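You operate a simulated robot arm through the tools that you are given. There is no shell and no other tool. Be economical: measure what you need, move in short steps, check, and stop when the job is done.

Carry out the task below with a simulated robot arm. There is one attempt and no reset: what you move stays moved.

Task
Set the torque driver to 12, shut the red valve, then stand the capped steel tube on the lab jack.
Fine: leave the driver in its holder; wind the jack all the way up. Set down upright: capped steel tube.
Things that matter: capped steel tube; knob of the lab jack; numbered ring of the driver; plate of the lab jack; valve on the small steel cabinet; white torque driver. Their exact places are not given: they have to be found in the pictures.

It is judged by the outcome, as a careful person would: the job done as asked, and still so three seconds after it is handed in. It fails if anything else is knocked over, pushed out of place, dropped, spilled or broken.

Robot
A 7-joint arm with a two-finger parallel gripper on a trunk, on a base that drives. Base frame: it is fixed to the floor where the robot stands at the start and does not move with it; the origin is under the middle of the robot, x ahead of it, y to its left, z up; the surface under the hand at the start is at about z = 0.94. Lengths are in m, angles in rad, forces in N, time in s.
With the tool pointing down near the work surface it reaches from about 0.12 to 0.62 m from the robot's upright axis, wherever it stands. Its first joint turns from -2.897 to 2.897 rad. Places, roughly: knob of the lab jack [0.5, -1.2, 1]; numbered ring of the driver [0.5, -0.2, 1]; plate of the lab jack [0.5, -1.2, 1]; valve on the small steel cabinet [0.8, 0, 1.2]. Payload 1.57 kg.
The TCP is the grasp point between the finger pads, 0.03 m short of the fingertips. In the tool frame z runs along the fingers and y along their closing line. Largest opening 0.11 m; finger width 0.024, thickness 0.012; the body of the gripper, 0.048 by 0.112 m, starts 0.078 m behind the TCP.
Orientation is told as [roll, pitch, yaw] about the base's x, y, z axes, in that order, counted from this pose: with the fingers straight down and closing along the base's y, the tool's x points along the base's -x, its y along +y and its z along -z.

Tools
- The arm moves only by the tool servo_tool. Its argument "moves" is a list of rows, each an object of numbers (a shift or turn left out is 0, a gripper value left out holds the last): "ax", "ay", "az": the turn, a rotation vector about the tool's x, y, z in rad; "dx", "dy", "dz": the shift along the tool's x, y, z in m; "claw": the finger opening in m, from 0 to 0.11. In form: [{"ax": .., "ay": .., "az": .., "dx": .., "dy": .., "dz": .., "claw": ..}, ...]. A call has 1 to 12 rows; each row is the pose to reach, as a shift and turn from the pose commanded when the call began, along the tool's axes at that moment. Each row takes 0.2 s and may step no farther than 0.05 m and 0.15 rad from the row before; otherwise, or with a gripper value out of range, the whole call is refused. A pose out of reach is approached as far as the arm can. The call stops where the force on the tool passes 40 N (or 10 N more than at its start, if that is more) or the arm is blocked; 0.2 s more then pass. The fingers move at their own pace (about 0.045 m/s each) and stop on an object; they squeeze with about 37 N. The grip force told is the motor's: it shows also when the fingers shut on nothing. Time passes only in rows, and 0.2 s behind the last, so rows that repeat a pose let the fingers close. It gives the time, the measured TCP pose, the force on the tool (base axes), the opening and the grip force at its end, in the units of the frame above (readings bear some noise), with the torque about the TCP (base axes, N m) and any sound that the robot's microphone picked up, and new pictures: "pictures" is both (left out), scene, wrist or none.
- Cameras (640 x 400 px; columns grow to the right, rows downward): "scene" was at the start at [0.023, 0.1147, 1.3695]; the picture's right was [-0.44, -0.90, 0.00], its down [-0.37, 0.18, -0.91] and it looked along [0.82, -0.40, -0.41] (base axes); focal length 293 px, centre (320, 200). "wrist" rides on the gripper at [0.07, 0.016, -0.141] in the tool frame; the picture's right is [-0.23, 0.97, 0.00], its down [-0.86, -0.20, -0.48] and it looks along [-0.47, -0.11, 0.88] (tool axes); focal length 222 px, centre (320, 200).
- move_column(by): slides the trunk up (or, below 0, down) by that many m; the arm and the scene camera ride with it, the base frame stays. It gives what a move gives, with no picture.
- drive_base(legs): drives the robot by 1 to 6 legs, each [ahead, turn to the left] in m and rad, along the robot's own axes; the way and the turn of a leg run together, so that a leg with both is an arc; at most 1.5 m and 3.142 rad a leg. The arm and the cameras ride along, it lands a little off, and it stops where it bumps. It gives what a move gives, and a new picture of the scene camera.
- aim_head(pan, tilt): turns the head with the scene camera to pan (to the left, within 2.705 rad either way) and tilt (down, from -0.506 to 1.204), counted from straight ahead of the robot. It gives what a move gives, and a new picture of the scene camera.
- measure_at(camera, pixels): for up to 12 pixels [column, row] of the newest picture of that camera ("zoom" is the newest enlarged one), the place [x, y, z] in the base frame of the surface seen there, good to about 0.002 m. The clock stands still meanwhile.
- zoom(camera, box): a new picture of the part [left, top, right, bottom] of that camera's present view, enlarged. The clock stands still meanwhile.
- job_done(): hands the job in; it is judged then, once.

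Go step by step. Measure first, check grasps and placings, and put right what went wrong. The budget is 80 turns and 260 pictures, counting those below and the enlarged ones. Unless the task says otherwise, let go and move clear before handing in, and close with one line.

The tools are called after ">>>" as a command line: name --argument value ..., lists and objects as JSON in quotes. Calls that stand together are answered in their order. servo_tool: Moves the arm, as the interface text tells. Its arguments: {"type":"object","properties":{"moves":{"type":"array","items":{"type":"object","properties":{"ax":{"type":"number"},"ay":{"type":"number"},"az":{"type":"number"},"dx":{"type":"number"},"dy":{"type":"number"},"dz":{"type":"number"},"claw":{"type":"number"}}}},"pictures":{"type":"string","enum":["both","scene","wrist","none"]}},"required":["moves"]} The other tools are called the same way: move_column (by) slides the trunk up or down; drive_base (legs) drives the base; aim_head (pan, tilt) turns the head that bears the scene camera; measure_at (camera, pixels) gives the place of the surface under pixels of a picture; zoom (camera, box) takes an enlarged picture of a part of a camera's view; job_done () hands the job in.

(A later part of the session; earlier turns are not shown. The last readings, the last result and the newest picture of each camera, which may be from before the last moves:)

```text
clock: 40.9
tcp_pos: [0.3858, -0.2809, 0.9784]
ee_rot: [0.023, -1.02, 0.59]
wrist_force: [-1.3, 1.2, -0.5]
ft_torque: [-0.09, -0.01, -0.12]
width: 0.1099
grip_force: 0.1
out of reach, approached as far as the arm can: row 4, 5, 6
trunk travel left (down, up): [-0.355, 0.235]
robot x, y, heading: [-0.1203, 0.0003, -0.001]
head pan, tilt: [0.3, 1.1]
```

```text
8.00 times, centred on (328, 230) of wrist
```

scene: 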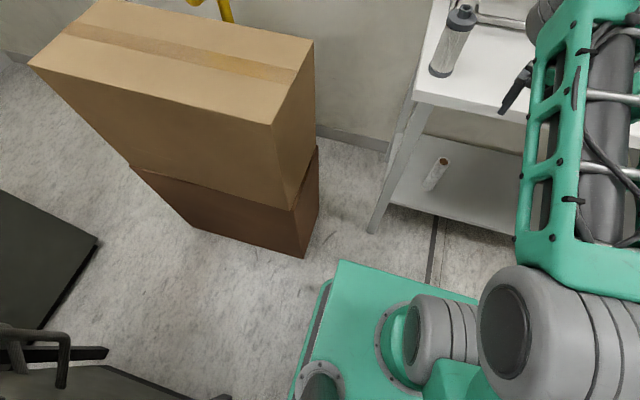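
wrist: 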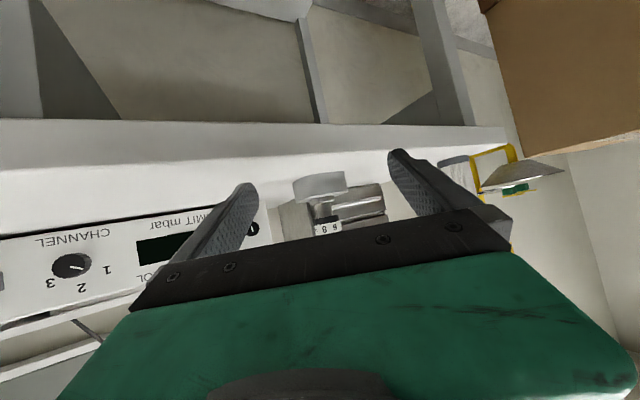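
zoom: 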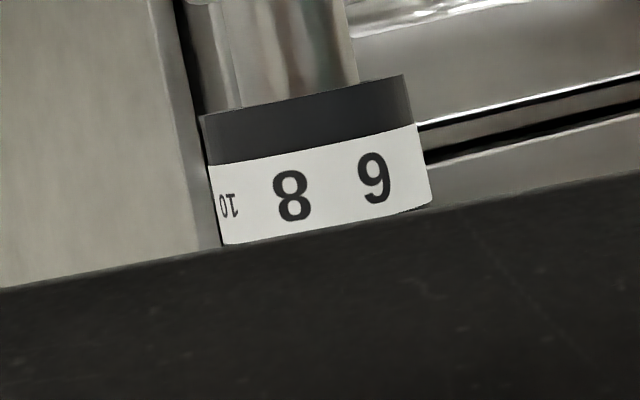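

The next number is an upside-down "10", so the scale is 6-8-10-12 at about 40° steps and 12 needs about 120° clockwise from above. I'll align the open hand in front of the ring.

>>> servo_tool --moves '[{"dx": -0.03, "dz": 0.02, "ax": 0.071, "ay": -0.015, "az": 0.037}, {"dx": -0.057, "dy": 0.002, "dz": 0.043, "ax": 0.142, "ay": -0.03, "az": 0.073}]' --pictures "wrist"

```text
clock: 41.5
tcp_pos: [0.4381, -0.2424, 1.0011]
ee_rot: [0.012, -1.046, 0.438]
wrist_force: [-0.2, -1.0, 0.4]
ft_torque: [-0.01, -0.01, 0.02]
width: 0.1103
grip_force: 0.0
trunk travel left (down, up): [-0.355, 0.235]
robot x, y, heading: [-0.1245, 0.0001, 0.001]
head pan, tilt: [0.3, 1.1]
```

wrist: 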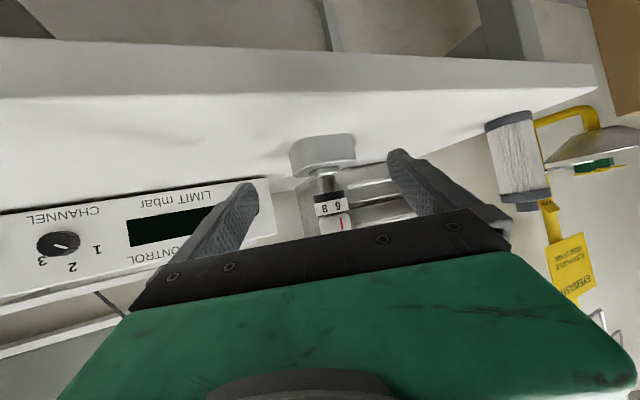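

Aligned; moving in around the ring and closing.

>>> servo_tool --moves '[{"dx": -0.018, "dz": 0.029}, {"dx": -0.035, "dz": 0.058}, {"dx": -0.053, "dz": 0.087}]' --pictures "wrist"

>>> servo_tool --moves '[{"claw": 0.03}, {"claw": 0.03}, {"claw": 0.03}, {"claw": 0.03}, {"claw": 0.03}]' --pictures "wrist"

```text
clock: 42.2
tcp_pos: [0.5296, -0.1943, 1.0068]
ee_rot: [0.009, -1.047, 0.439]
wrist_force: [-0.2, 0.6, 0.1]
ft_torque: [0.0, 0.0, -0.02]
width: 0.11
grip_force: 0.1
trunk travel left (down, up): [-0.355, 0.235]
robot x, y, heading: [-0.1209, -0.0011, -0.004]
head pan, tilt: [0.3, 1.1]
```

wrist: 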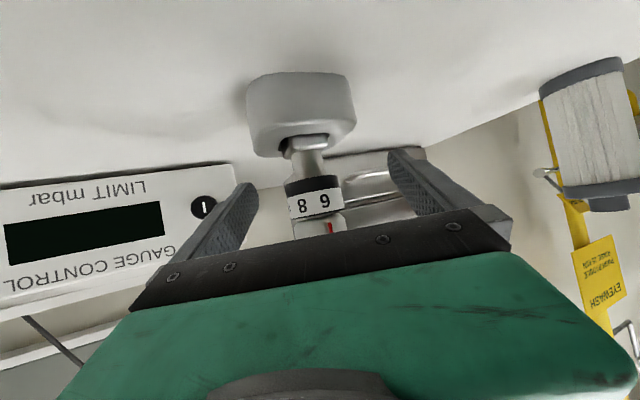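

```text
clock: 43.5
tcp_pos: [0.5295, -0.196, 1.0076]
ee_rot: [0.01, -1.047, 0.439]
wrist_force: [3.4, -4.1, 2.5]
ft_torque: [-0.14, -0.1, 0.01]
width: 0.0382
grip_force: 20.4
trunk travel left (down, up): [-0.355, 0.235]
robot x, y, heading: [-0.1212, 0.0033, 0.001]
head pan, tilt: [0.3, 1.1]
```

wrist: 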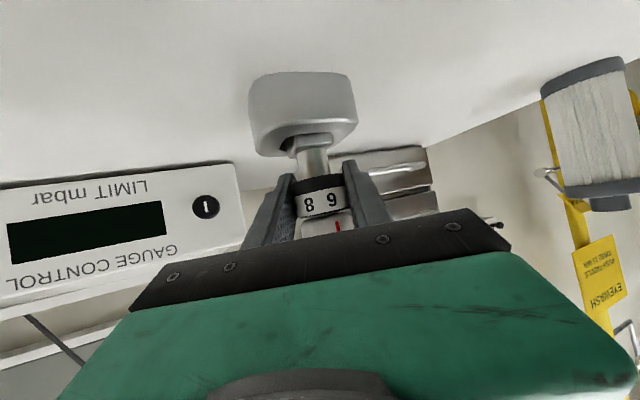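

The ring is held (0.038 m). I'll rotate clockwise about the vertical by 0.45 rad and check.

>>> servo_tool --moves '[{"ax": 0.078, "az": 0.045}, {"ax": 0.156, "az": 0.09}, {"ax": 0.234, "az": 0.135}, {"ax": 0.312, "az": 0.18}, {"ax": 0.39, "az": 0.225}]' --pictures "wrist"

>>> zoom --camera "wrist" --box '[260, 150, 380, 225]'

```text
clock: 44.6
tcp_pos: [0.5285, -0.1988, 1.0077]
ee_rot: [0.009, -1.045, -0.012]
wrist_force: [4.1, -5.5, 5.7]
ft_torque: [-0.16, -0.27, -0.01]
width: 0.0376
grip_force: 36.8
trunk travel left (down, up): [-0.355, 0.235]
robot x, y, heading: [-0.1201, -0.0002, -0.003]
head pan, tilt: [0.3, 1.1]
```

wrist: 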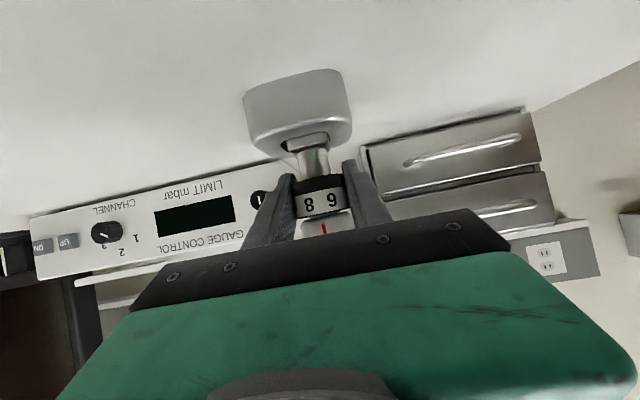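

```text
5.33 times, centred on (320, 188) of wrist
```

zoom: 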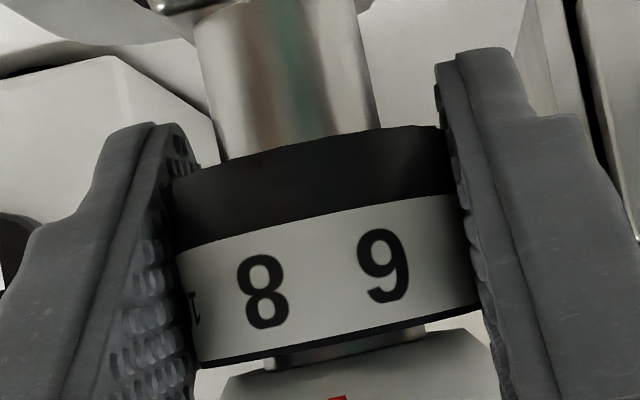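

The ring turns and the red mark stays put. Continuing clockwise another 0.6 rad.

>>> servo_tool --moves '[{"ax": 0.087, "az": 0.05}, {"ax": 0.173, "az": 0.1}, {"ax": 0.26, "az": 0.15}, {"ax": 0.346, "az": 0.2}, {"ax": 0.433, "az": 0.25}, {"ax": 0.52, "az": 0.3}]' --pictures "wrist"

>>> zoom --camera "wrist" --box '[260, 160, 380, 235]'

```text
clock: 46.0
tcp_pos: [0.5294, -0.1988, 1.0086]
ee_rot: [0.007, -1.043, -0.612]
wrist_force: [1.7, -8.0, 7.5]
ft_torque: [-0.51, -0.18, 0.02]
width: 0.0373
grip_force: 36.4
trunk travel left (down, up): [-0.355, 0.235]
robot x, y, heading: [-0.1185, -0.0011, -0.004]
head pan, tilt: [0.3, 1.1]
```

wrist: 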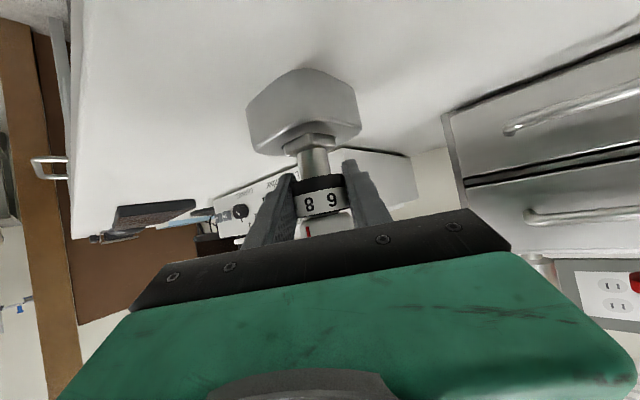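

```text
5.33 times, centred on (320, 198) of wrist
```

zoom: 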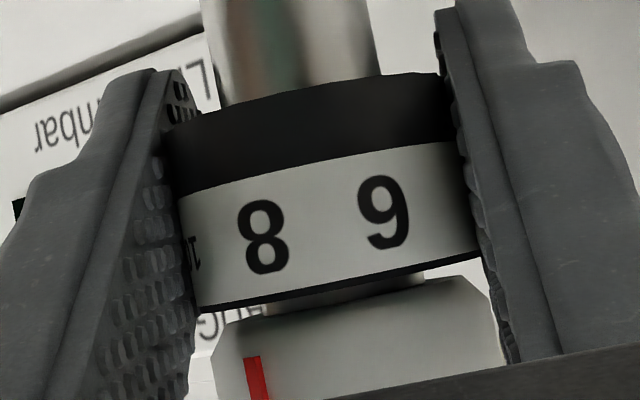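

Now at about 9. I'll open, swing back around the ring, and regrip for the second half.

>>> servo_tool --moves '[{"claw": 0.09}, {"claw": 0.09}, {"claw": 0.09}, {"ax": -0.128, "az": -0.074}, {"ax": -0.256, "az": -0.148}, {"ax": -0.384, "az": -0.222}, {"ax": -0.512, "az": -0.296}, {"ax": -0.64, "az": -0.37}, {"ax": -0.768, "az": -0.444}, {"ax": -0.896, "az": -0.518}, {"ax": -0.91, "az": -0.526}]' --pictures "wrist"

>>> zoom --camera "wrist" --box '[260, 160, 380, 235]'

```text
clock: 48.5
tcp_pos: [0.5297, -0.1971, 1.0072]
ee_rot: [0.009, -1.046, 0.443]
wrist_force: [0.2, 0.3, -0.2]
ft_torque: [0.03, 0.0, 0.06]
width: 0.09
grip_force: 0.0
trunk travel left (down, up): [-0.355, 0.235]
robot x, y, heading: [-0.1164, -0.0021, 0.003]
head pan, tilt: [0.3, 1.1]
```

wrist: 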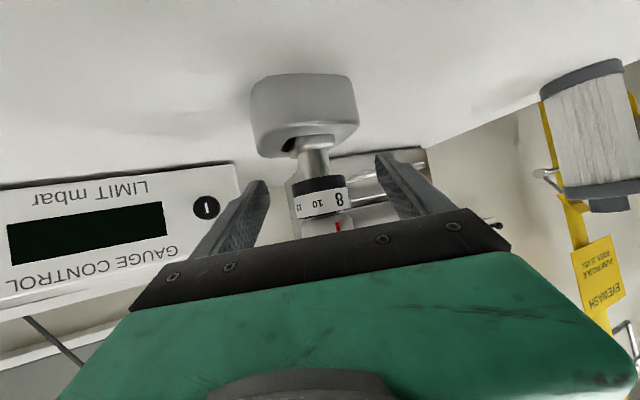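

```text
5.33 times, centred on (320, 198) of wrist
```

zoom: 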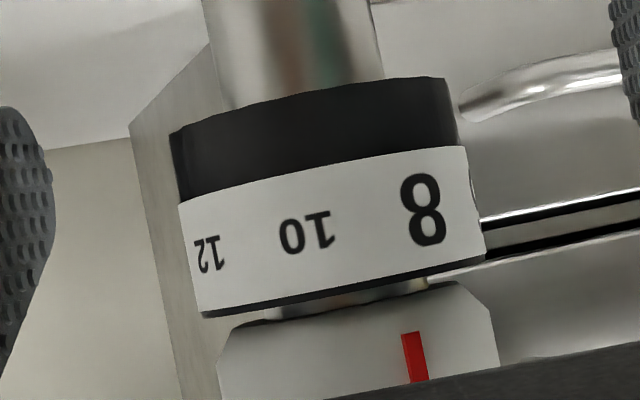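

12 and 10 are visible; I'll measure their bearings against the mark.

>>> measure_at --camera "zoom" --pixels '[[423, 210], [306, 232], [210, 254], [412, 345], [450, 190], [330, 235], [282, 238], [225, 250], [197, 256], [472, 210], [440, 130]]'

```text
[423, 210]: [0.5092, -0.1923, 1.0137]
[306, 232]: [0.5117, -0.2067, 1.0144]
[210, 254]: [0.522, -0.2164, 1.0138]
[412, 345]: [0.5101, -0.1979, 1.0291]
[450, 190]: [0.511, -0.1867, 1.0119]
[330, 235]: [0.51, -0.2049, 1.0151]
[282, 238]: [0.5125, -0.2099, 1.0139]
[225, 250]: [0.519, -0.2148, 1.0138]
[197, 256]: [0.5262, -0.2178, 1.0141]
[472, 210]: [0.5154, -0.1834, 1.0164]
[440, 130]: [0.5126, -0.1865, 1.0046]
```

Remaining turn is about 67° (1.17 rad). Closing and rotating to bring 12 to the mark.

>>> servo_tool --moves '[{"claw": 0.03}, {"claw": 0.03}, {"claw": 0.03}, {"claw": 0.03}, {"ax": 0.128, "az": 0.074}, {"ax": 0.256, "az": 0.148}, {"ax": 0.384, "az": 0.222}, {"ax": 0.512, "az": 0.296}, {"ax": 0.64, "az": 0.37}, {"ax": 0.768, "az": 0.444}, {"ax": 0.896, "az": 0.518}, {"ax": 1.013, "az": 0.585}]' --pictures "none"

>>> servo_tool --moves '[{"claw": 0.09}, {"claw": 0.09}, {"claw": 0.09}, {"ax": -0.128, "az": -0.074}, {"ax": -0.256, "az": -0.148}, {"ax": -0.384, "az": -0.222}, {"ax": -0.512, "az": -0.296}, {"ax": -0.64, "az": -0.37}]' --pictures "wrist"

>>> zoom --camera "wrist" --box '[260, 160, 380, 235]'

```text
clock: 51.0
tcp_pos: [0.5287, -0.1968, 1.007]
ee_rot: [0.006, -1.044, -0.73]
wrist_force: [-0.4, -8.7, 0.0]
ft_torque: [-0.6, -0.03, 0.01]
width: 0.037
grip_force: 36.7
trunk travel left (down, up): [-0.355, 0.235]
robot x, y, heading: [-0.1189, 0.005, -0.002]
head pan, tilt: [0.3, 1.1]
```

```text
clock: 52.9
tcp_pos: [0.5297, -0.1969, 1.0072]
ee_rot: [0.006, -1.044, 0.014]
wrist_force: [0.7, -0.7, 0.1]
ft_torque: [0.0, 0.02, 0.0]
width: 0.0901
grip_force: 0.1
trunk travel left (down, up): [-0.355, 0.235]
robot x, y, heading: [-0.1174, -0.001, -0.004]
head pan, tilt: [0.3, 1.1]
```

wrist: 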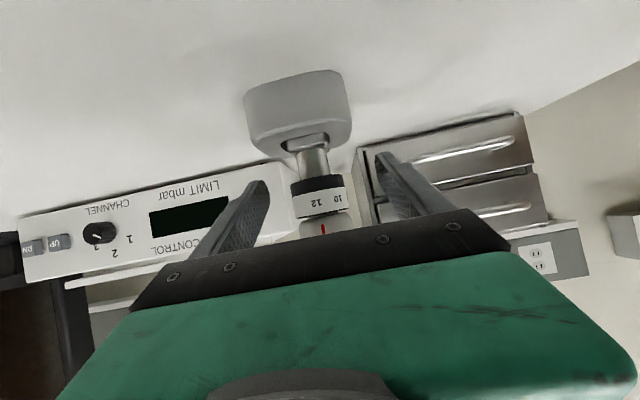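

```text
5.33 times, centred on (320, 198) of wrist
```

zoom: 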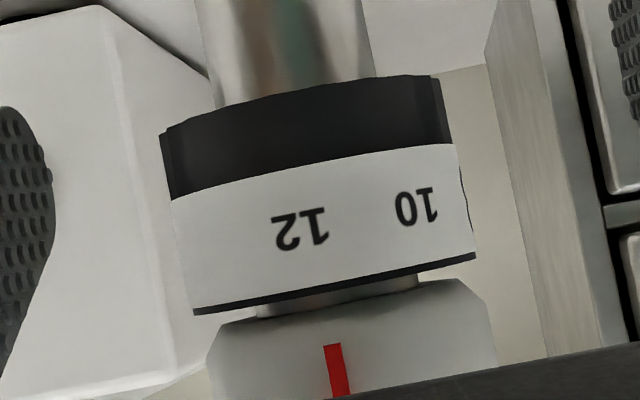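

>>> measure_at --camera "zoom" --pixels '[[300, 230], [275, 235], [328, 225], [416, 207], [335, 365], [333, 347], [172, 240], [465, 215]]'

```text
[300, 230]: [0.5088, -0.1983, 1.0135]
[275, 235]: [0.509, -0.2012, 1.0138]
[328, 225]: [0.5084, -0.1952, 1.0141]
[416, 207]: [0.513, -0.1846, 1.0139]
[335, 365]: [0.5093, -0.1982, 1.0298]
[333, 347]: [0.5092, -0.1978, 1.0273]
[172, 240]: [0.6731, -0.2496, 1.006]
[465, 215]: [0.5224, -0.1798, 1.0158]
```

The 12 sits right at the red mark (y −0.198 both). I'll back out of the ring, raise the trunk and set the tool vertical for the valve.

>>> servo_tool --moves '[{"dx": 0.02, "dz": -0.035}, {"dx": 0.04, "dz": -0.07}, {"dx": 0.055, "dz": -0.105}]' --pictures "none"

>>> move_column --by 0.16

>>> servo_tool --moves '[{"ay": 0.15}, {"ay": 0.3}, {"ay": 0.45}, {"ay": 0.6}, {"ay": 0.75}, {"ay": 0.9}, {"ay": 1.044}]' --pictures "none"

>>> aim_head --pan 0.05 --tilt 0.45

```text
clock: 53.6
tcp_pos: [0.4114, -0.1979, 1.0112]
ee_rot: [0.007, -1.046, 0.013]
wrist_force: [-0.1, 0.8, 0.3]
ft_torque: [-0.01, 0.01, -0.01]
width: 0.0901
grip_force: 0.0
trunk travel left (down, up): [-0.355, 0.235]
robot x, y, heading: [-0.1221, -0.0044, 0.001]
head pan, tilt: [0.3, 1.1]
```

```text
clock: 55.5
tcp_pos: [0.412, -0.199, 1.1717]
ee_rot: [0.006, -1.044, 0.011]
wrist_force: [0.1, 0.6, 0.2]
ft_torque: [0.0, -0.01, -0.02]
width: 0.0899
grip_force: 0.1
trunk travel left (down, up): [-0.515, 0.075]
robot x, y, heading: [-0.118, -0.0029, 0.001]
head pan, tilt: [0.3, 1.1]
```

```text
clock: 57.1
tcp_pos: [0.4133, -0.1984, 1.1705]
ee_rot: [0.003, 0.003, 0.018]
wrist_force: [0.3, -0.7, -1.1]
ft_torque: [0.01, -0.01, 0.01]
width: 0.09
grip_force: 0.1
trunk travel left (down, up): [-0.515, 0.075]
robot x, y, heading: [-0.1198, 0.0001, -0.001]
head pan, tilt: [0.3, 1.1]
```

```text
clock: 58.1
tcp_pos: [0.4113, -0.1997, 1.1699]
ee_rot: [0.004, -0.002, 0.017]
wrist_force: [-1.2, 0.6, 1.0]
ft_torque: [0.0, 0.06, 0.02]
width: 0.0901
grip_force: 0.1
trunk travel left (down, up): [-0.515, 0.075]
robot x, y, heading: [-0.121, 0.0003, -0.001]
head pan, tilt: [0.051, 0.45]
```

scene: 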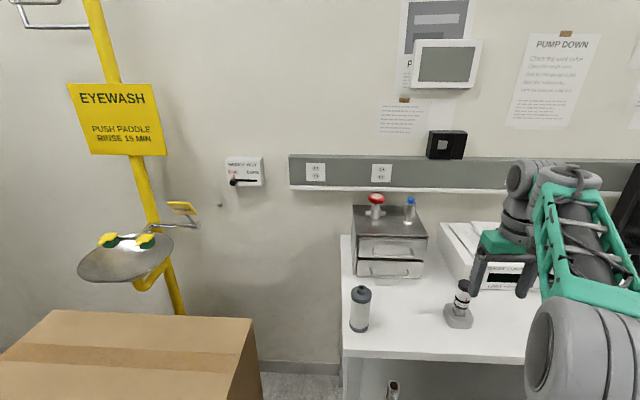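

The driver stands in its holder. I'll lift the hand and drive ahead so that the valve comes within reach.

>>> servo_tool --moves '[{"dz": -0.04}, {"dz": -0.08}, {"dz": -0.12, "dy": 0.03}, {"dz": -0.13, "dy": 0.07}]' --pictures "none"

>>> drive_base --legs '[[0.25, 0]]'

>>> aim_head --pan -0.2 --tilt 0.45

```text
clock: 59.1
tcp_pos: [0.409, -0.1267, 1.302]
ee_rot: [0.004, 0.0, 0.018]
wrist_force: [0.0, 0.7, -0.8]
ft_torque: [0.01, 0.0, 0.01]
width: 0.0899
grip_force: 0.0
trunk travel left (down, up): [-0.515, 0.075]
robot x, y, heading: [-0.1226, 0.0008, 0.0]
head pan, tilt: [0.051, 0.45]
```

```text
clock: 61.0
tcp_pos: [0.6659, -0.1256, 1.3001]
ee_rot: [0.003, 0.002, 0.022]
wrist_force: [0.2, 0.2, -0.5]
ft_torque: [0.01, 0.0, -0.01]
width: 0.09
grip_force: 0.0
trunk travel left (down, up): [-0.515, 0.075]
robot x, y, heading: [0.1354, -0.0004, 0.005]
head pan, tilt: [0.051, 0.45]
```

scene: 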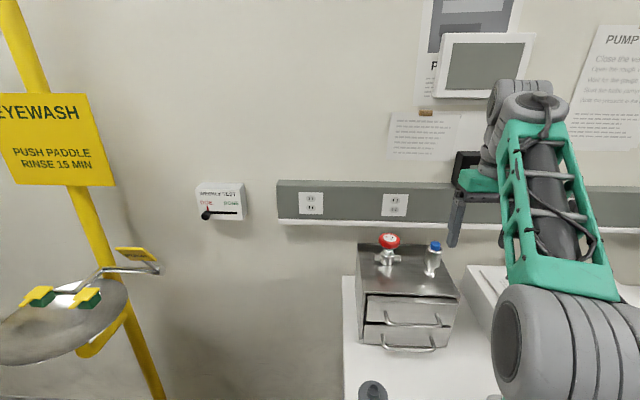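

```text
clock: 61.7
tcp_pos: [0.6649, -0.1267, 1.3011]
ee_rot: [0.005, 0.0, 0.024]
wrist_force: [-0.2, -0.1, -0.2]
ft_torque: [0.01, 0.02, 0.01]
width: 0.0903
grip_force: 0.1
trunk travel left (down, up): [-0.515, 0.075]
robot x, y, heading: [0.1342, -0.0002, 0.004]
head pan, tilt: [-0.201, 0.45]
```

scene: 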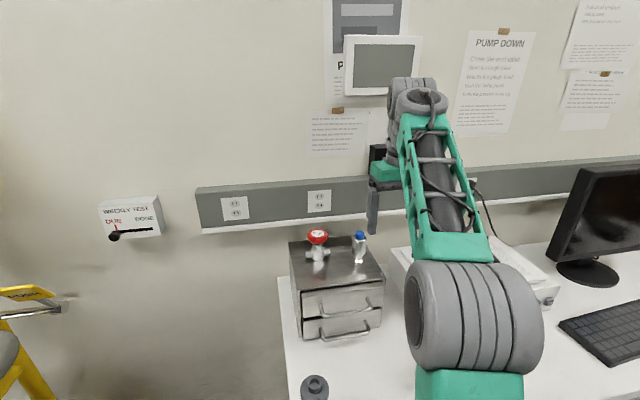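

>>> zoom --camera "scene" --box '[290, 215, 386, 275]'

>>> measure_at --camera "zoom" --pixels '[[180, 120], [125, 135], [240, 130], [183, 160], [180, 100], [475, 120], [475, 200], [470, 290], [440, 290], [505, 290], [180, 240]]'

>>> zoom --camera "wrist" --box '[240, 100, 640, 350]'

```text
6.67 times, centred on (338, 245) of scene
```

zoom: 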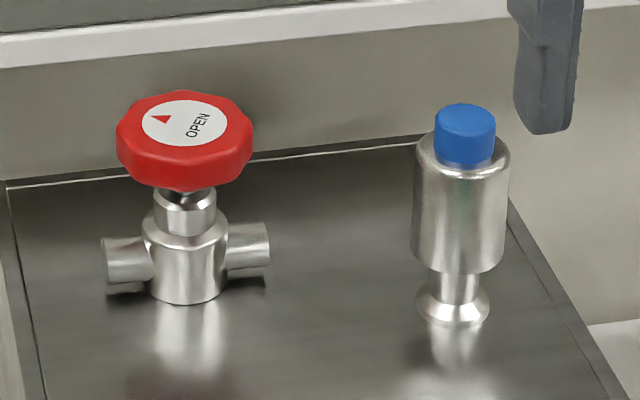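

```text
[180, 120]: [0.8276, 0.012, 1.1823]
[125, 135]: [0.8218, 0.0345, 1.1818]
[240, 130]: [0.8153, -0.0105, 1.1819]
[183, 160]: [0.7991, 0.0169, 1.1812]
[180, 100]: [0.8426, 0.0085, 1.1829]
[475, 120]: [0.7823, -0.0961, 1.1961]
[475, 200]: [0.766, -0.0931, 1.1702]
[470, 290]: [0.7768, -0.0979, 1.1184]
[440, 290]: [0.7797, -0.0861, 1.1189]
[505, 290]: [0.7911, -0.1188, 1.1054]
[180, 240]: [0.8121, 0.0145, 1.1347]
```

```text
1.60 times, centred on (440, 225) of wrist
```

zoom: 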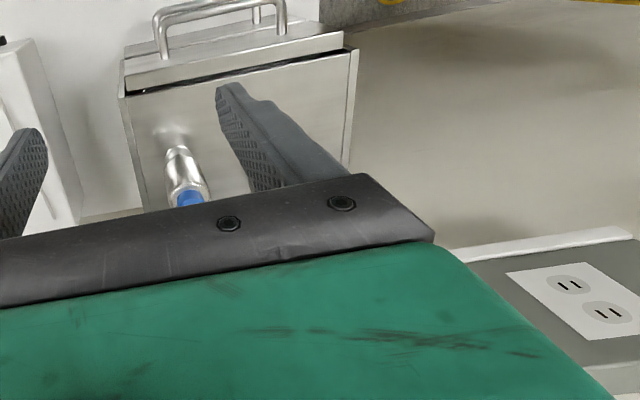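

The wheel (axis about (0.825,0.012), top z 1.182) carries a label "OPEN" with an arrow. I'll move above it to read it with the wrist camera.

>>> measure_at --camera "scene" --pixels '[[290, 205], [290, 222], [270, 240], [350, 225]]'

>>> servo_tool --moves '[{"dx": -0.025, "dy": 0.035}, {"dx": -0.05, "dy": 0.07}, {"dx": -0.07, "dy": 0.105}, {"dx": -0.085, "dy": 0.137}]' --pictures "wrist"

>>> zoom --camera "wrist" --box '[240, 140, 400, 240]'

```text
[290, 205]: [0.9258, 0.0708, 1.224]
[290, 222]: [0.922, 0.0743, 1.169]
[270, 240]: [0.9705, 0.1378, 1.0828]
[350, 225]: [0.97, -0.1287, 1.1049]
```

```text
clock: 62.3
tcp_pos: [0.7094, -0.0655, 1.2999]
ee_rot: [-0.002, -0.017, 0.035]
wrist_force: [12.9, -2.6, -17.4]
ft_torque: [0.23, 0.25, 0.11]
width: 0.0901
grip_force: 0.1
trunk travel left (down, up): [-0.515, 0.075]
robot x, y, heading: [0.1359, 0.0003, 0.003]
head pan, tilt: [-0.201, 0.45]
stopped in row 2: the force on the tool passed its limit at 109 N (the readings are from after the stop); the commanded pose is now the measured one
```

wrist: 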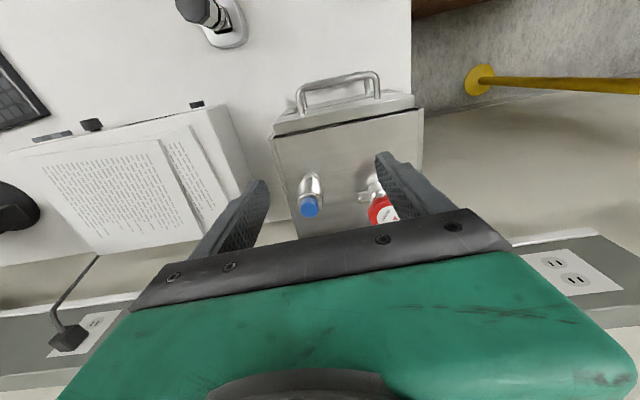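

```text
4.00 times, centred on (320, 190) of wrist
```

zoom: 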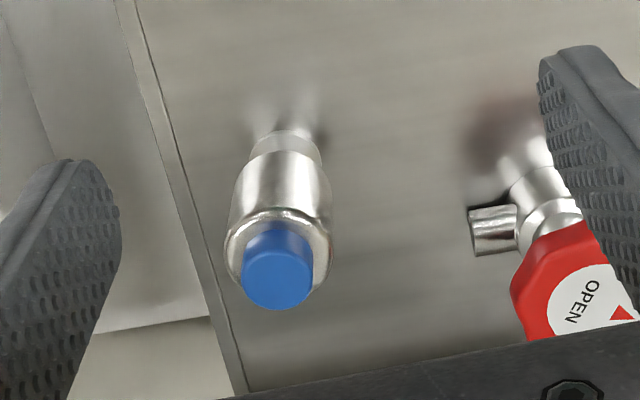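

The arm stopped with a force spike and no visible contact near the fingers; I'll look at the whole arm before going on.

>>> aim_head --pan -0.2 --tilt 0.2

>>> measure_at --camera "scene" --pixels '[[380, 120], [400, 180], [410, 220], [420, 260], [440, 330], [383, 160], [350, 150]]'

```text
clock: 63.1
tcp_pos: [0.7091, -0.0655, 1.3002]
ee_rot: [0.001, -0.018, 0.037]
wrist_force: [19.5, -5.2, -31.8]
ft_torque: [0.48, -0.08, 0.31]
width: 0.0898
grip_force: 0.1
trunk travel left (down, up): [-0.515, 0.075]
robot x, y, heading: [0.1359, 0.0016, 0.003]
head pan, tilt: [-0.201, 0.201]
```

scene: 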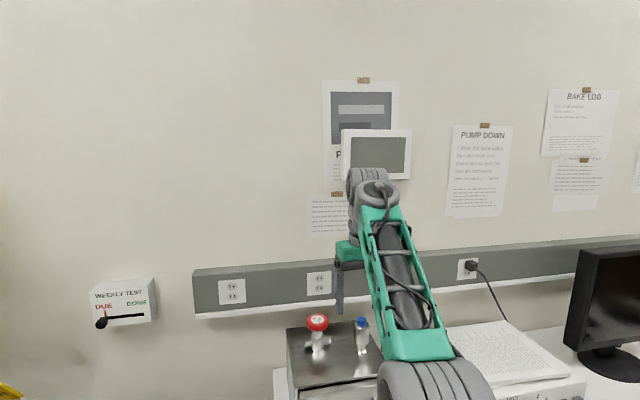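

```text
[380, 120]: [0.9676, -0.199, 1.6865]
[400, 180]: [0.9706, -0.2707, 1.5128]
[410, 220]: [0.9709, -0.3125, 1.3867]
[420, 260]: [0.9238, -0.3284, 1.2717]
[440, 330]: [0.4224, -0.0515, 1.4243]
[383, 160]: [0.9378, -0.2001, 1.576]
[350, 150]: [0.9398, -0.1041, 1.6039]
```

The sustained forward/down force fits the wrist camera touching the robot's own forearm when the hand is high; I'll back off, raise the trunk and work lower relative to the elbow.

>>> servo_tool --moves '[{"dx": 0.03, "dz": 0.03}, {"dx": 0.05, "dz": 0.06}, {"dx": 0.05, "dz": 0.09}]' --pictures "none"

>>> move_column --by 0.07

>>> drive_base --legs '[[0.035, 0]]'

>>> servo_tool --moves '[{"dy": 0.04, "dz": 0.02}, {"dy": 0.08, "dz": 0.04, "dx": -0.01}, {"dy": 0.08, "dz": 0.04, "dx": -0.04}]' --pictures "wrist"

```text
clock: 63.9
tcp_pos: [0.6613, -0.0678, 1.2088]
ee_rot: [0.001, -0.013, 0.037]
wrist_force: [-0.9, 0.7, 0.2]
ft_torque: [0.02, -0.01, 0.0]
width: 0.09
grip_force: 0.0
trunk travel left (down, up): [-0.515, 0.075]
robot x, y, heading: [0.1369, 0.001, 0.002]
head pan, tilt: [-0.201, 0.201]
```

```text
clock: 65.0
tcp_pos: [0.6609, -0.0688, 1.2805]
ee_rot: [0.0, -0.014, 0.037]
wrist_force: [-0.1, -0.7, 0.0]
ft_torque: [-0.02, -0.03, -0.03]
width: 0.09
grip_force: 0.0
trunk travel left (down, up): [-0.585, 0.005]
robot x, y, heading: [0.1358, 0.003, 0.005]
head pan, tilt: [-0.201, 0.201]
```

```text
clock: 65.8
tcp_pos: [0.6975, -0.0673, 1.2785]
ee_rot: [0.001, -0.012, 0.037]
wrist_force: [0.4, -0.1, 0.9]
ft_torque: [0.01, 0.01, 0.0]
width: 0.0899
grip_force: 0.1
trunk travel left (down, up): [-0.585, 0.005]
robot x, y, heading: [0.1704, -0.0009, 0.002]
head pan, tilt: [-0.201, 0.201]
```

scene: 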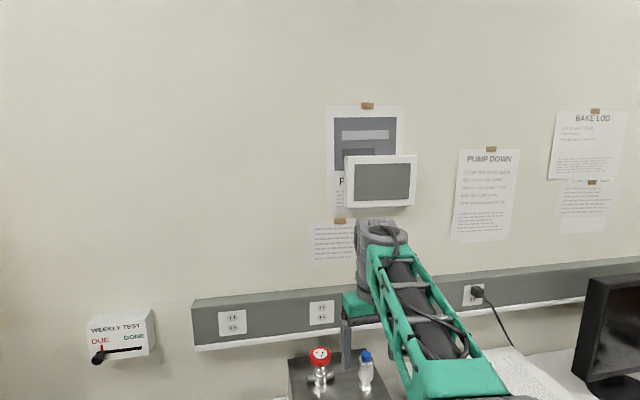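

```text
clock: 66.6
tcp_pos: [0.736, 0.0147, 1.2383]
ee_rot: [0.0, -0.013, 0.035]
wrist_force: [0.1, 0.5, 0.5]
ft_torque: [0.03, 0.03, -0.01]
width: 0.0897
grip_force: 0.0
trunk travel left (down, up): [-0.585, 0.005]
robot x, y, heading: [0.1732, 0.003, 0.001]
head pan, tilt: [-0.201, 0.201]
```

wrist: 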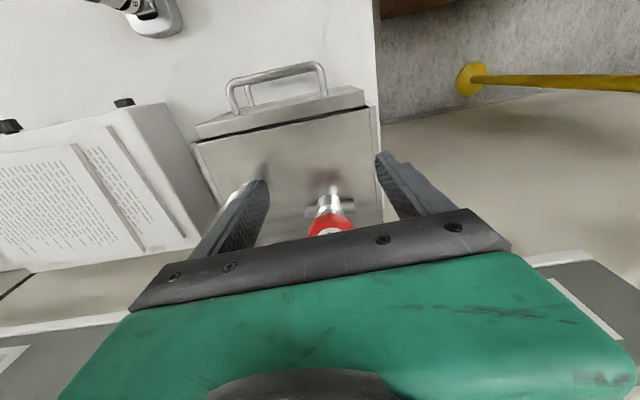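

Clear so far. I'll zoom the label in the scene view to read the arrow, then advance over the wheel.

>>> zoom --camera "scene" --box '[296, 338, 344, 368]'

>>> servo_tool --moves '[{"dx": -0.03, "claw": 0.08}, {"dx": -0.06}, {"dx": -0.089}]' --pictures "both"

```text
13.33 times, centred on (320, 353) of scene
```

zoom: 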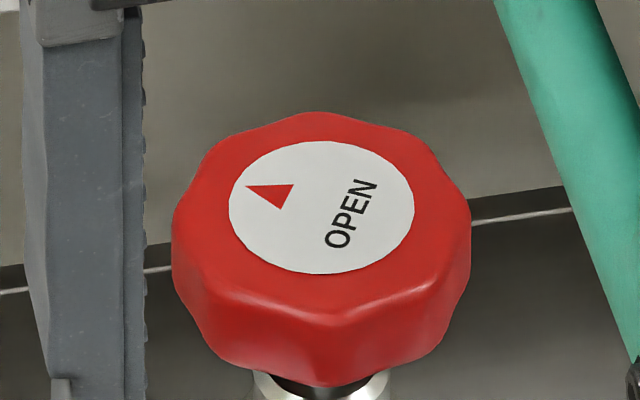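

```text
clock: 67.4
tcp_pos: [0.8239, 0.0183, 1.2403]
ee_rot: [0.001, -0.011, 0.036]
wrist_force: [0.6, 0.0, 1.2]
ft_torque: [0.0, -0.01, -0.04]
width: 0.08
grip_force: 0.1
trunk travel left (down, up): [-0.585, 0.005]
robot x, y, heading: [0.1683, 0.0011, 0.003]
head pan, tilt: [-0.201, 0.201]
```

scene: 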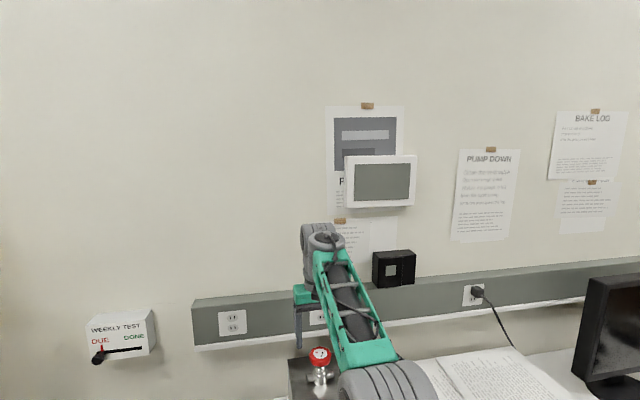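
wrist: 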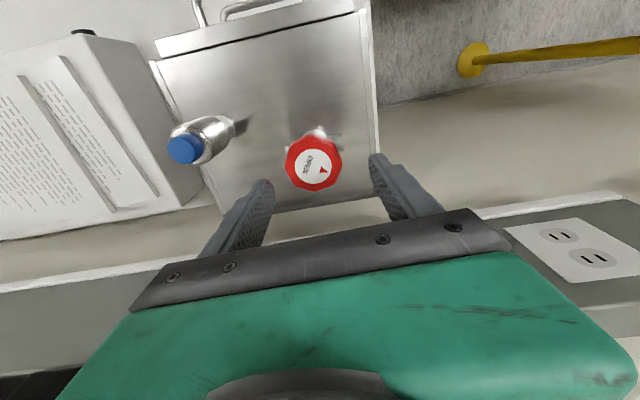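

The label's triangle is a radial pointer, so I go with clockwise to shut. I'll measure the wheel precisely.

>>> measure_at --camera "wrist" --pixels '[[314, 163], [286, 160], [342, 163], [314, 137], [312, 188], [292, 180], [336, 145], [184, 150], [323, 170], [307, 162]]'

>>> zoom --camera "wrist" --box '[264, 130, 360, 190]'

```text
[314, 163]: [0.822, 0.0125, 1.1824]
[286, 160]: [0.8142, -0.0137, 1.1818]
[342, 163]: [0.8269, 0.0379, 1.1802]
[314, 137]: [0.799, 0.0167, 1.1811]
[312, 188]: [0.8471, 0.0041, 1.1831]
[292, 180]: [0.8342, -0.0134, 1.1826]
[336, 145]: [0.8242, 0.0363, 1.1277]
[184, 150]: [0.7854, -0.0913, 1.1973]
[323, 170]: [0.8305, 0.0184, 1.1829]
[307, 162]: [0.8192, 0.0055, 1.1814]
```

```text
6.67 times, centred on (312, 160) of wrist
```

zoom: 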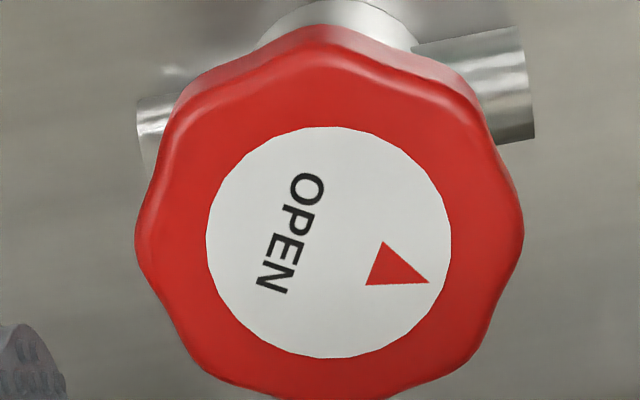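

Wheel centre (0.823, 0.012), diameter ≈0.054. Descending and gripping it.

>>> servo_tool --moves '[{"dz": 0.02, "dy": -0.006}, {"dz": 0.045, "dy": -0.006}, {"dz": 0.065, "dy": -0.006}, {"dz": 0.065, "dy": -0.006, "claw": 0.04}, {"dz": 0.065, "dy": -0.006, "claw": 0.04}, {"dz": 0.065, "dy": -0.006, "claw": 0.04}, {"dz": 0.065, "dy": -0.006, "claw": 0.04}]' --pictures "wrist"

>>> servo_tool --moves '[{"az": 0.12}, {"az": 0.24}, {"az": 0.36}, {"az": 0.48}, {"az": 0.6}]' --pictures "wrist"

```text
clock: 69.0
tcp_pos: [0.8246, 0.0098, 1.1753]
ee_rot: [-0.001, -0.015, 0.034]
wrist_force: [-0.4, -4.5, 1.4]
ft_torque: [-0.39, -0.51, -0.02]
width: 0.0528
grip_force: 35.2
trunk travel left (down, up): [-0.585, 0.005]
robot x, y, heading: [0.1659, -0.0022, 0.0]
head pan, tilt: [-0.201, 0.201]
```

wrist: 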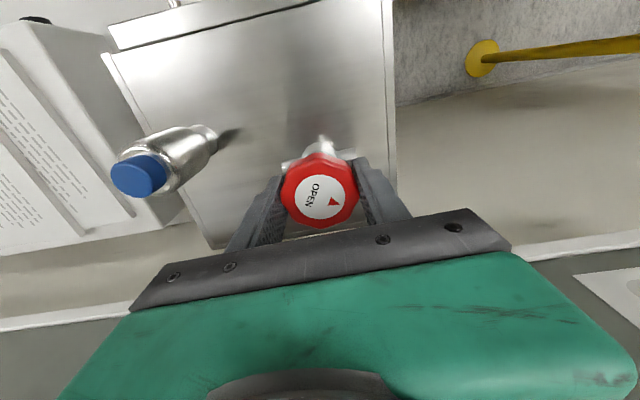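

```text
clock: 70.2
tcp_pos: [0.8261, 0.0098, 1.1755]
ee_rot: [0.008, -0.009, -0.566]
wrist_force: [3.6, -5.2, -0.7]
ft_torque: [-0.94, 0.0, -0.01]
width: 0.0536
grip_force: 45.1
trunk travel left (down, up): [-0.585, 0.005]
robot x, y, heading: [0.1677, -0.0003, -0.002]
head pan, tilt: [-0.201, 0.201]
```

wrist: 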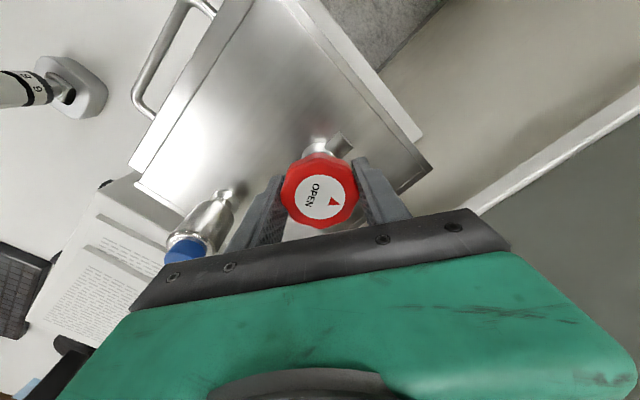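

The wheel turns with the hand, almost no resistance. Continuing clockwise.

>>> servo_tool --moves '[{"az": 0.14}, {"az": 0.28}, {"az": 0.42}, {"az": 0.56}, {"az": 0.7}, {"az": 0.84}, {"az": 0.98}, {"az": 1.12}]' --pictures "wrist"

```text
clock: 72.0
tcp_pos: [0.8258, 0.0113, 1.1746]
ee_rot: [0.012, 0.002, -1.686]
wrist_force: [7.1, -5.7, 1.2]
ft_torque: [-0.54, 1.1, -0.01]
width: 0.0534
grip_force: 45.0
trunk travel left (down, up): [-0.585, 0.005]
robot x, y, heading: [0.1712, -0.0002, 0.001]
head pan, tilt: [-0.201, 0.201]
```

wrist: 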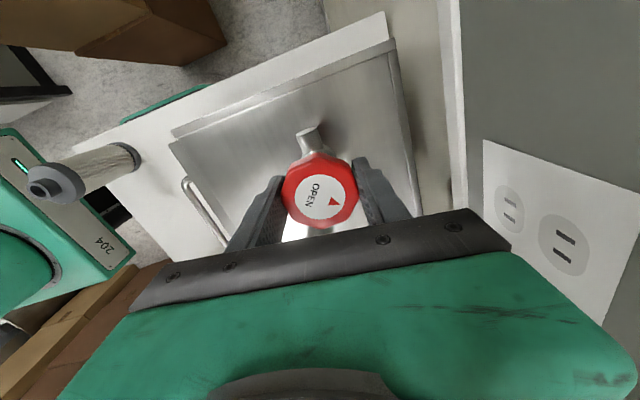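

>>> servo_tool --moves '[{"az": 0.14}, {"az": 0.28}, {"az": 0.42}, {"az": 0.56}, {"az": 0.7}, {"az": 0.84}]' --pictures "wrist"

```text
clock: 73.4
tcp_pos: [0.8251, 0.0103, 1.1751]
ee_rot: [0.008, 0.01, -2.526]
wrist_force: [7.3, -3.7, -3.1]
ft_torque: [0.02, 0.45, -0.02]
width: 0.053
grip_force: 44.9
trunk travel left (down, up): [-0.585, 0.005]
robot x, y, heading: [0.1721, 0.003, 0.003]
head pan, tilt: [-0.201, 0.201]
```

wrist: 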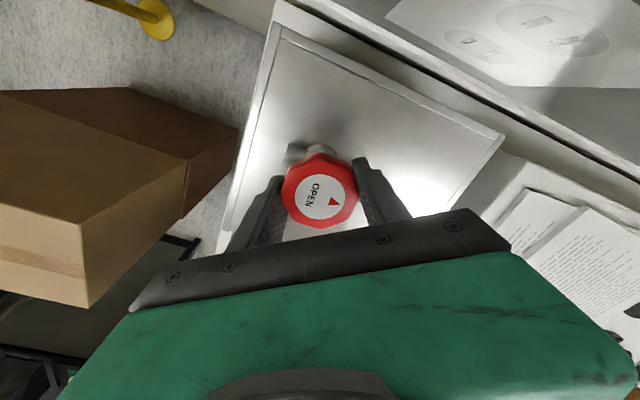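

No stop felt yet after 2.56 rad. I'll open, unwind the wrist and regrip.

>>> servo_tool --moves '[{"claw": 0.08}, {"claw": 0.08}, {"az": -0.15}, {"az": -0.3}, {"az": -0.45}, {"az": -0.6}, {"az": -0.75}, {"az": -0.9}, {"az": -1.05}, {"az": -1.2}, {"az": -1.35}, {"az": -1.5}]' --pictures "none"

>>> servo_tool --moves '[{"az": -0.15}, {"az": -0.3}, {"az": -0.45}, {"az": -0.6}, {"az": -0.75}, {"az": -0.9}, {"az": -1.05}, {"az": -1.2}, {"az": -1.35}, {"az": -1.5}]' --pictures "wrist"

```text
clock: 76.0
tcp_pos: [0.8233, 0.0093, 1.1764]
ee_rot: [0.01, -0.008, -1.022]
wrist_force: [0.1, 0.3, 0.1]
ft_torque: [0.04, 0.01, -0.01]
width: 0.08
grip_force: 0.0
trunk travel left (down, up): [-0.585, 0.005]
robot x, y, heading: [0.1729, 0.0009, -0.002]
head pan, tilt: [-0.201, 0.201]
```

```text
clock: 78.2
tcp_pos: [0.8246, 0.0105, 1.1765]
ee_rot: [-0.004, -0.014, 0.48]
wrist_force: [0.4, 0.5, 0.1]
ft_torque: [0.0, 0.01, 0.02]
width: 0.0801
grip_force: 0.0
trunk travel left (down, up): [-0.585, 0.005]
robot x, y, heading: [0.1722, -0.0008, 0.004]
head pan, tilt: [-0.201, 0.201]
```

wrist: 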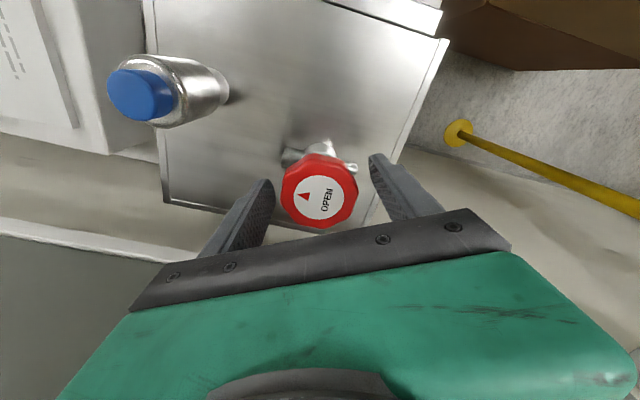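

Regripping and turning another ~3 rad clockwise.

>>> servo_tool --moves '[{"claw": 0.04}, {"claw": 0.04}, {"claw": 0.04}, {"az": 0.15}, {"az": 0.3}, {"az": 0.45}, {"az": 0.6}, {"az": 0.75}, {"az": 0.9}, {"az": 1.05}, {"az": 1.2}, {"az": 1.35}]' --pictures "none"

>>> servo_tool --moves '[{"az": 0.15}, {"az": 0.3}, {"az": 0.45}, {"az": 0.6}, {"az": 0.75}, {"az": 0.9}, {"az": 1.05}, {"az": 1.2}, {"az": 1.35}, {"az": 1.5}, {"az": 1.62}]' --pictures "wrist"

```text
clock: 80.8
tcp_pos: [0.8245, 0.0108, 1.1755]
ee_rot: [0.011, -0.011, -0.877]
wrist_force: [6.1, -0.6, 0.7]
ft_torque: [-0.76, 0.35, -0.03]
width: 0.0543
grip_force: 44.6
trunk travel left (down, up): [-0.585, 0.005]
robot x, y, heading: [0.1754, -0.0031, 0.003]
head pan, tilt: [-0.201, 0.201]
```

```text
clock: 83.2
tcp_pos: [0.8254, 0.0104, 1.1757]
ee_rot: [0.008, 0.009, -2.495]
wrist_force: [4.9, -2.6, -1.7]
ft_torque: [0.21, 0.45, 0.6]
width: 0.0535
grip_force: 45.4
trunk travel left (down, up): [-0.585, 0.005]
robot x, y, heading: [0.1696, -0.0019, 0.007]
head pan, tilt: [-0.201, 0.201]
```

wrist: 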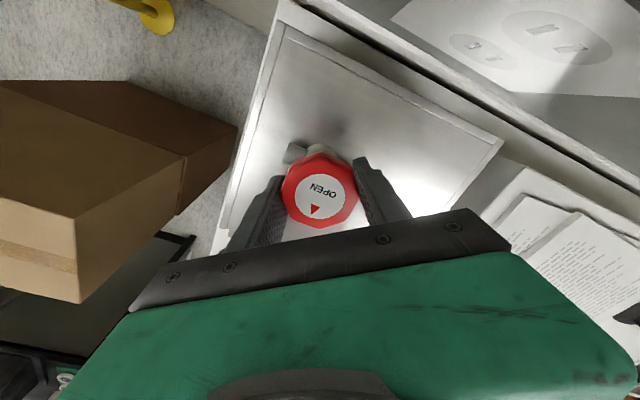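

Torque about z rose to 0.6 N m and the wheel slipped in the grip: it seems to be at its stop. I'll regrip and test once more.

>>> servo_tool --moves '[{"claw": 0.08}, {"claw": 0.08}, {"az": -0.15}, {"az": -0.3}, {"az": -0.45}, {"az": -0.6}, {"az": -0.75}, {"az": -0.9}, {"az": -1.05}, {"az": -1.2}, {"az": -1.35}, {"az": -1.5}]' --pictures "wrist"

>>> servo_tool --moves '[{"claw": 0.04}, {"claw": 0.04}, {"claw": 0.04}, {"claw": 0.04}, {"az": 0.1}, {"az": 0.2}, {"az": 0.3}]' --pictures "wrist"

```text
clock: 85.8
tcp_pos: [0.8245, 0.0102, 1.1759]
ee_rot: [0.01, -0.008, -0.99]
wrist_force: [-0.1, -0.4, -0.5]
ft_torque: [-0.02, 0.02, 0.01]
width: 0.0801
grip_force: 0.0
trunk travel left (down, up): [-0.585, 0.005]
robot x, y, heading: [0.1684, -0.0011, 0.001]
head pan, tilt: [-0.201, 0.201]
```

wrist: 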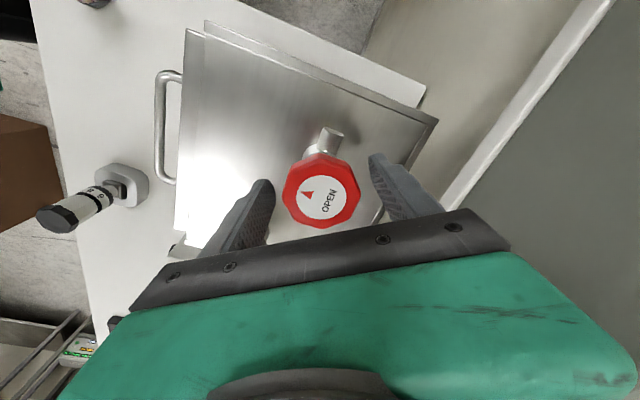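

```text
clock: 87.4
tcp_pos: [0.8246, 0.0113, 1.1769]
ee_rot: [0.011, -0.004, -1.295]
wrist_force: [2.1, 3.1, 0.3]
ft_torque: [-0.08, 0.26, 0.25]
width: 0.0542
grip_force: 17.2
trunk travel left (down, up): [-0.585, 0.005]
robot x, y, heading: [0.1687, 0.0014, 0.002]
head pan, tilt: [-0.201, 0.201]
```

wrist: 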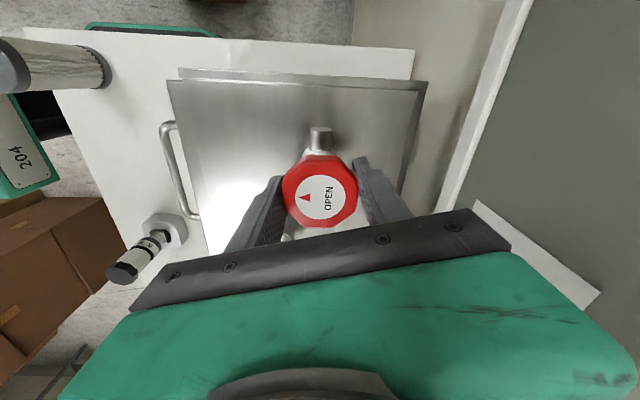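

>>> servo_tool --moves '[{"az": 0.1}, {"az": 0.2}, {"az": 0.3}, {"az": 0.4}]' --pictures "wrist"

```text
clock: 88.4
tcp_pos: [0.8249, 0.0096, 1.1755]
ee_rot: [0.013, 0.001, -1.694]
wrist_force: [4.7, 0.7, 1.8]
ft_torque: [-0.06, 0.55, 0.4]
width: 0.054
grip_force: 32.7
trunk travel left (down, up): [-0.585, 0.005]
robot x, y, heading: [0.1701, 0.0014, 0.003]
head pan, tilt: [-0.201, 0.201]
```

wrist: 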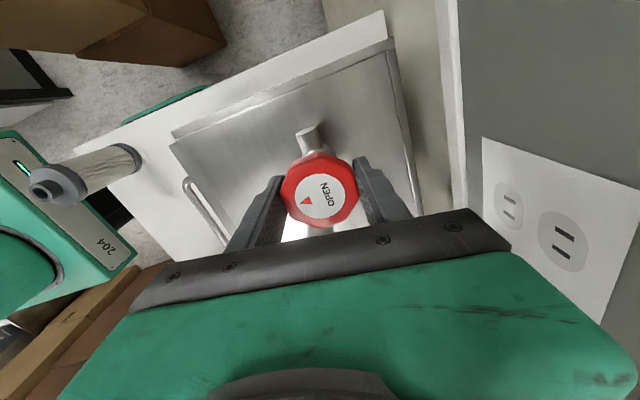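

The wheel now slips against a firm stop with 0.4–0.6 N m; the valve is shut. I'll release, rise and unwind.

>>> servo_tool --moves '[{"claw": 0.09}, {"claw": 0.09}, {"claw": 0.09}, {"dz": -0.035}, {"dz": -0.065}, {"dz": -0.065, "az": -0.15}, {"dz": -0.065, "az": -0.3}, {"dz": -0.065, "az": -0.45}, {"dz": -0.065, "az": -0.6}, {"dz": -0.065, "az": -0.75}, {"dz": -0.065, "az": -0.9}, {"dz": -0.065, "az": -1.05}]' --pictures "none"

>>> servo_tool --moves '[{"az": -0.15}, {"az": -0.3}, {"az": -0.45}, {"az": -0.6}, {"az": -0.65}]' --pictures "wrist"

>>> servo_tool --moves '[{"dx": 0.05}, {"dx": 0.1}, {"dx": 0.15}, {"dx": 0.2}, {"dx": 0.25}]' --pictures "none"

>>> aim_head --pan -1.2 --tilt 0.5

```text
clock: 91.0
tcp_pos: [0.8224, 0.0102, 1.2414]
ee_rot: [0.006, -0.011, -0.641]
wrist_force: [0.1, -0.5, 0.1]
ft_torque: [0.0, -0.01, 0.01]
width: 0.0901
grip_force: 0.1
trunk travel left (down, up): [-0.585, 0.005]
robot x, y, heading: [0.1719, -0.0025, 0.0]
head pan, tilt: [-0.201, 0.201]
```

```text
clock: 92.2
tcp_pos: [0.8228, 0.0112, 1.2408]
ee_rot: [-0.001, -0.014, 0.009]
wrist_force: [0.9, 0.7, 0.4]
ft_torque: [-0.02, 0.0, 0.0]
width: 0.0902
grip_force: 0.1
trunk travel left (down, up): [-0.585, 0.005]
robot x, y, heading: [0.1712, 0.0007, 0.002]
head pan, tilt: [-0.201, 0.201]
```

wrist: 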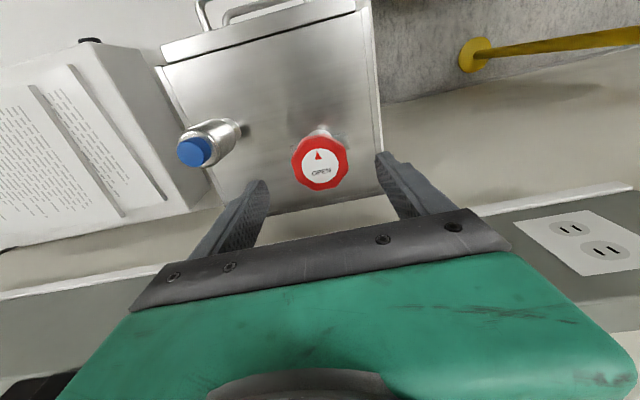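

```text
clock: 93.4
tcp_pos: [0.5704, 0.0074, 1.2365]
ee_rot: [-0.001, -0.014, 0.009]
wrist_force: [-0.6, -0.6, -0.4]
ft_torque: [-0.01, -0.02, 0.01]
width: 0.0901
grip_force: 0.2
trunk travel left (down, up): [-0.585, 0.005]
robot x, y, heading: [0.1687, -0.0017, 0.001]
head pan, tilt: [-0.201, 0.201]
```

```text
clock: 94.7
tcp_pos: [0.5734, 0.0074, 1.2366]
ee_rot: [0.0, -0.011, 0.007]
wrist_force: [0.6, -0.1, 0.1]
ft_torque: [-0.04, -0.01, 0.02]
width: 0.0901
grip_force: 0.0
trunk travel left (down, up): [-0.585, 0.005]
robot x, y, heading: [0.1681, -0.0022, 0.005]
head pan, tilt: [-1.201, 0.499]
```

scene: 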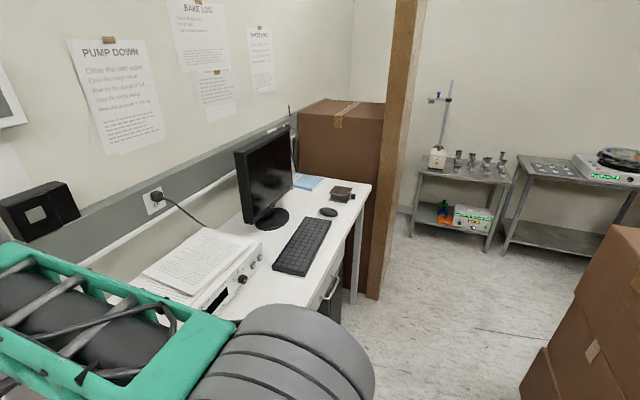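

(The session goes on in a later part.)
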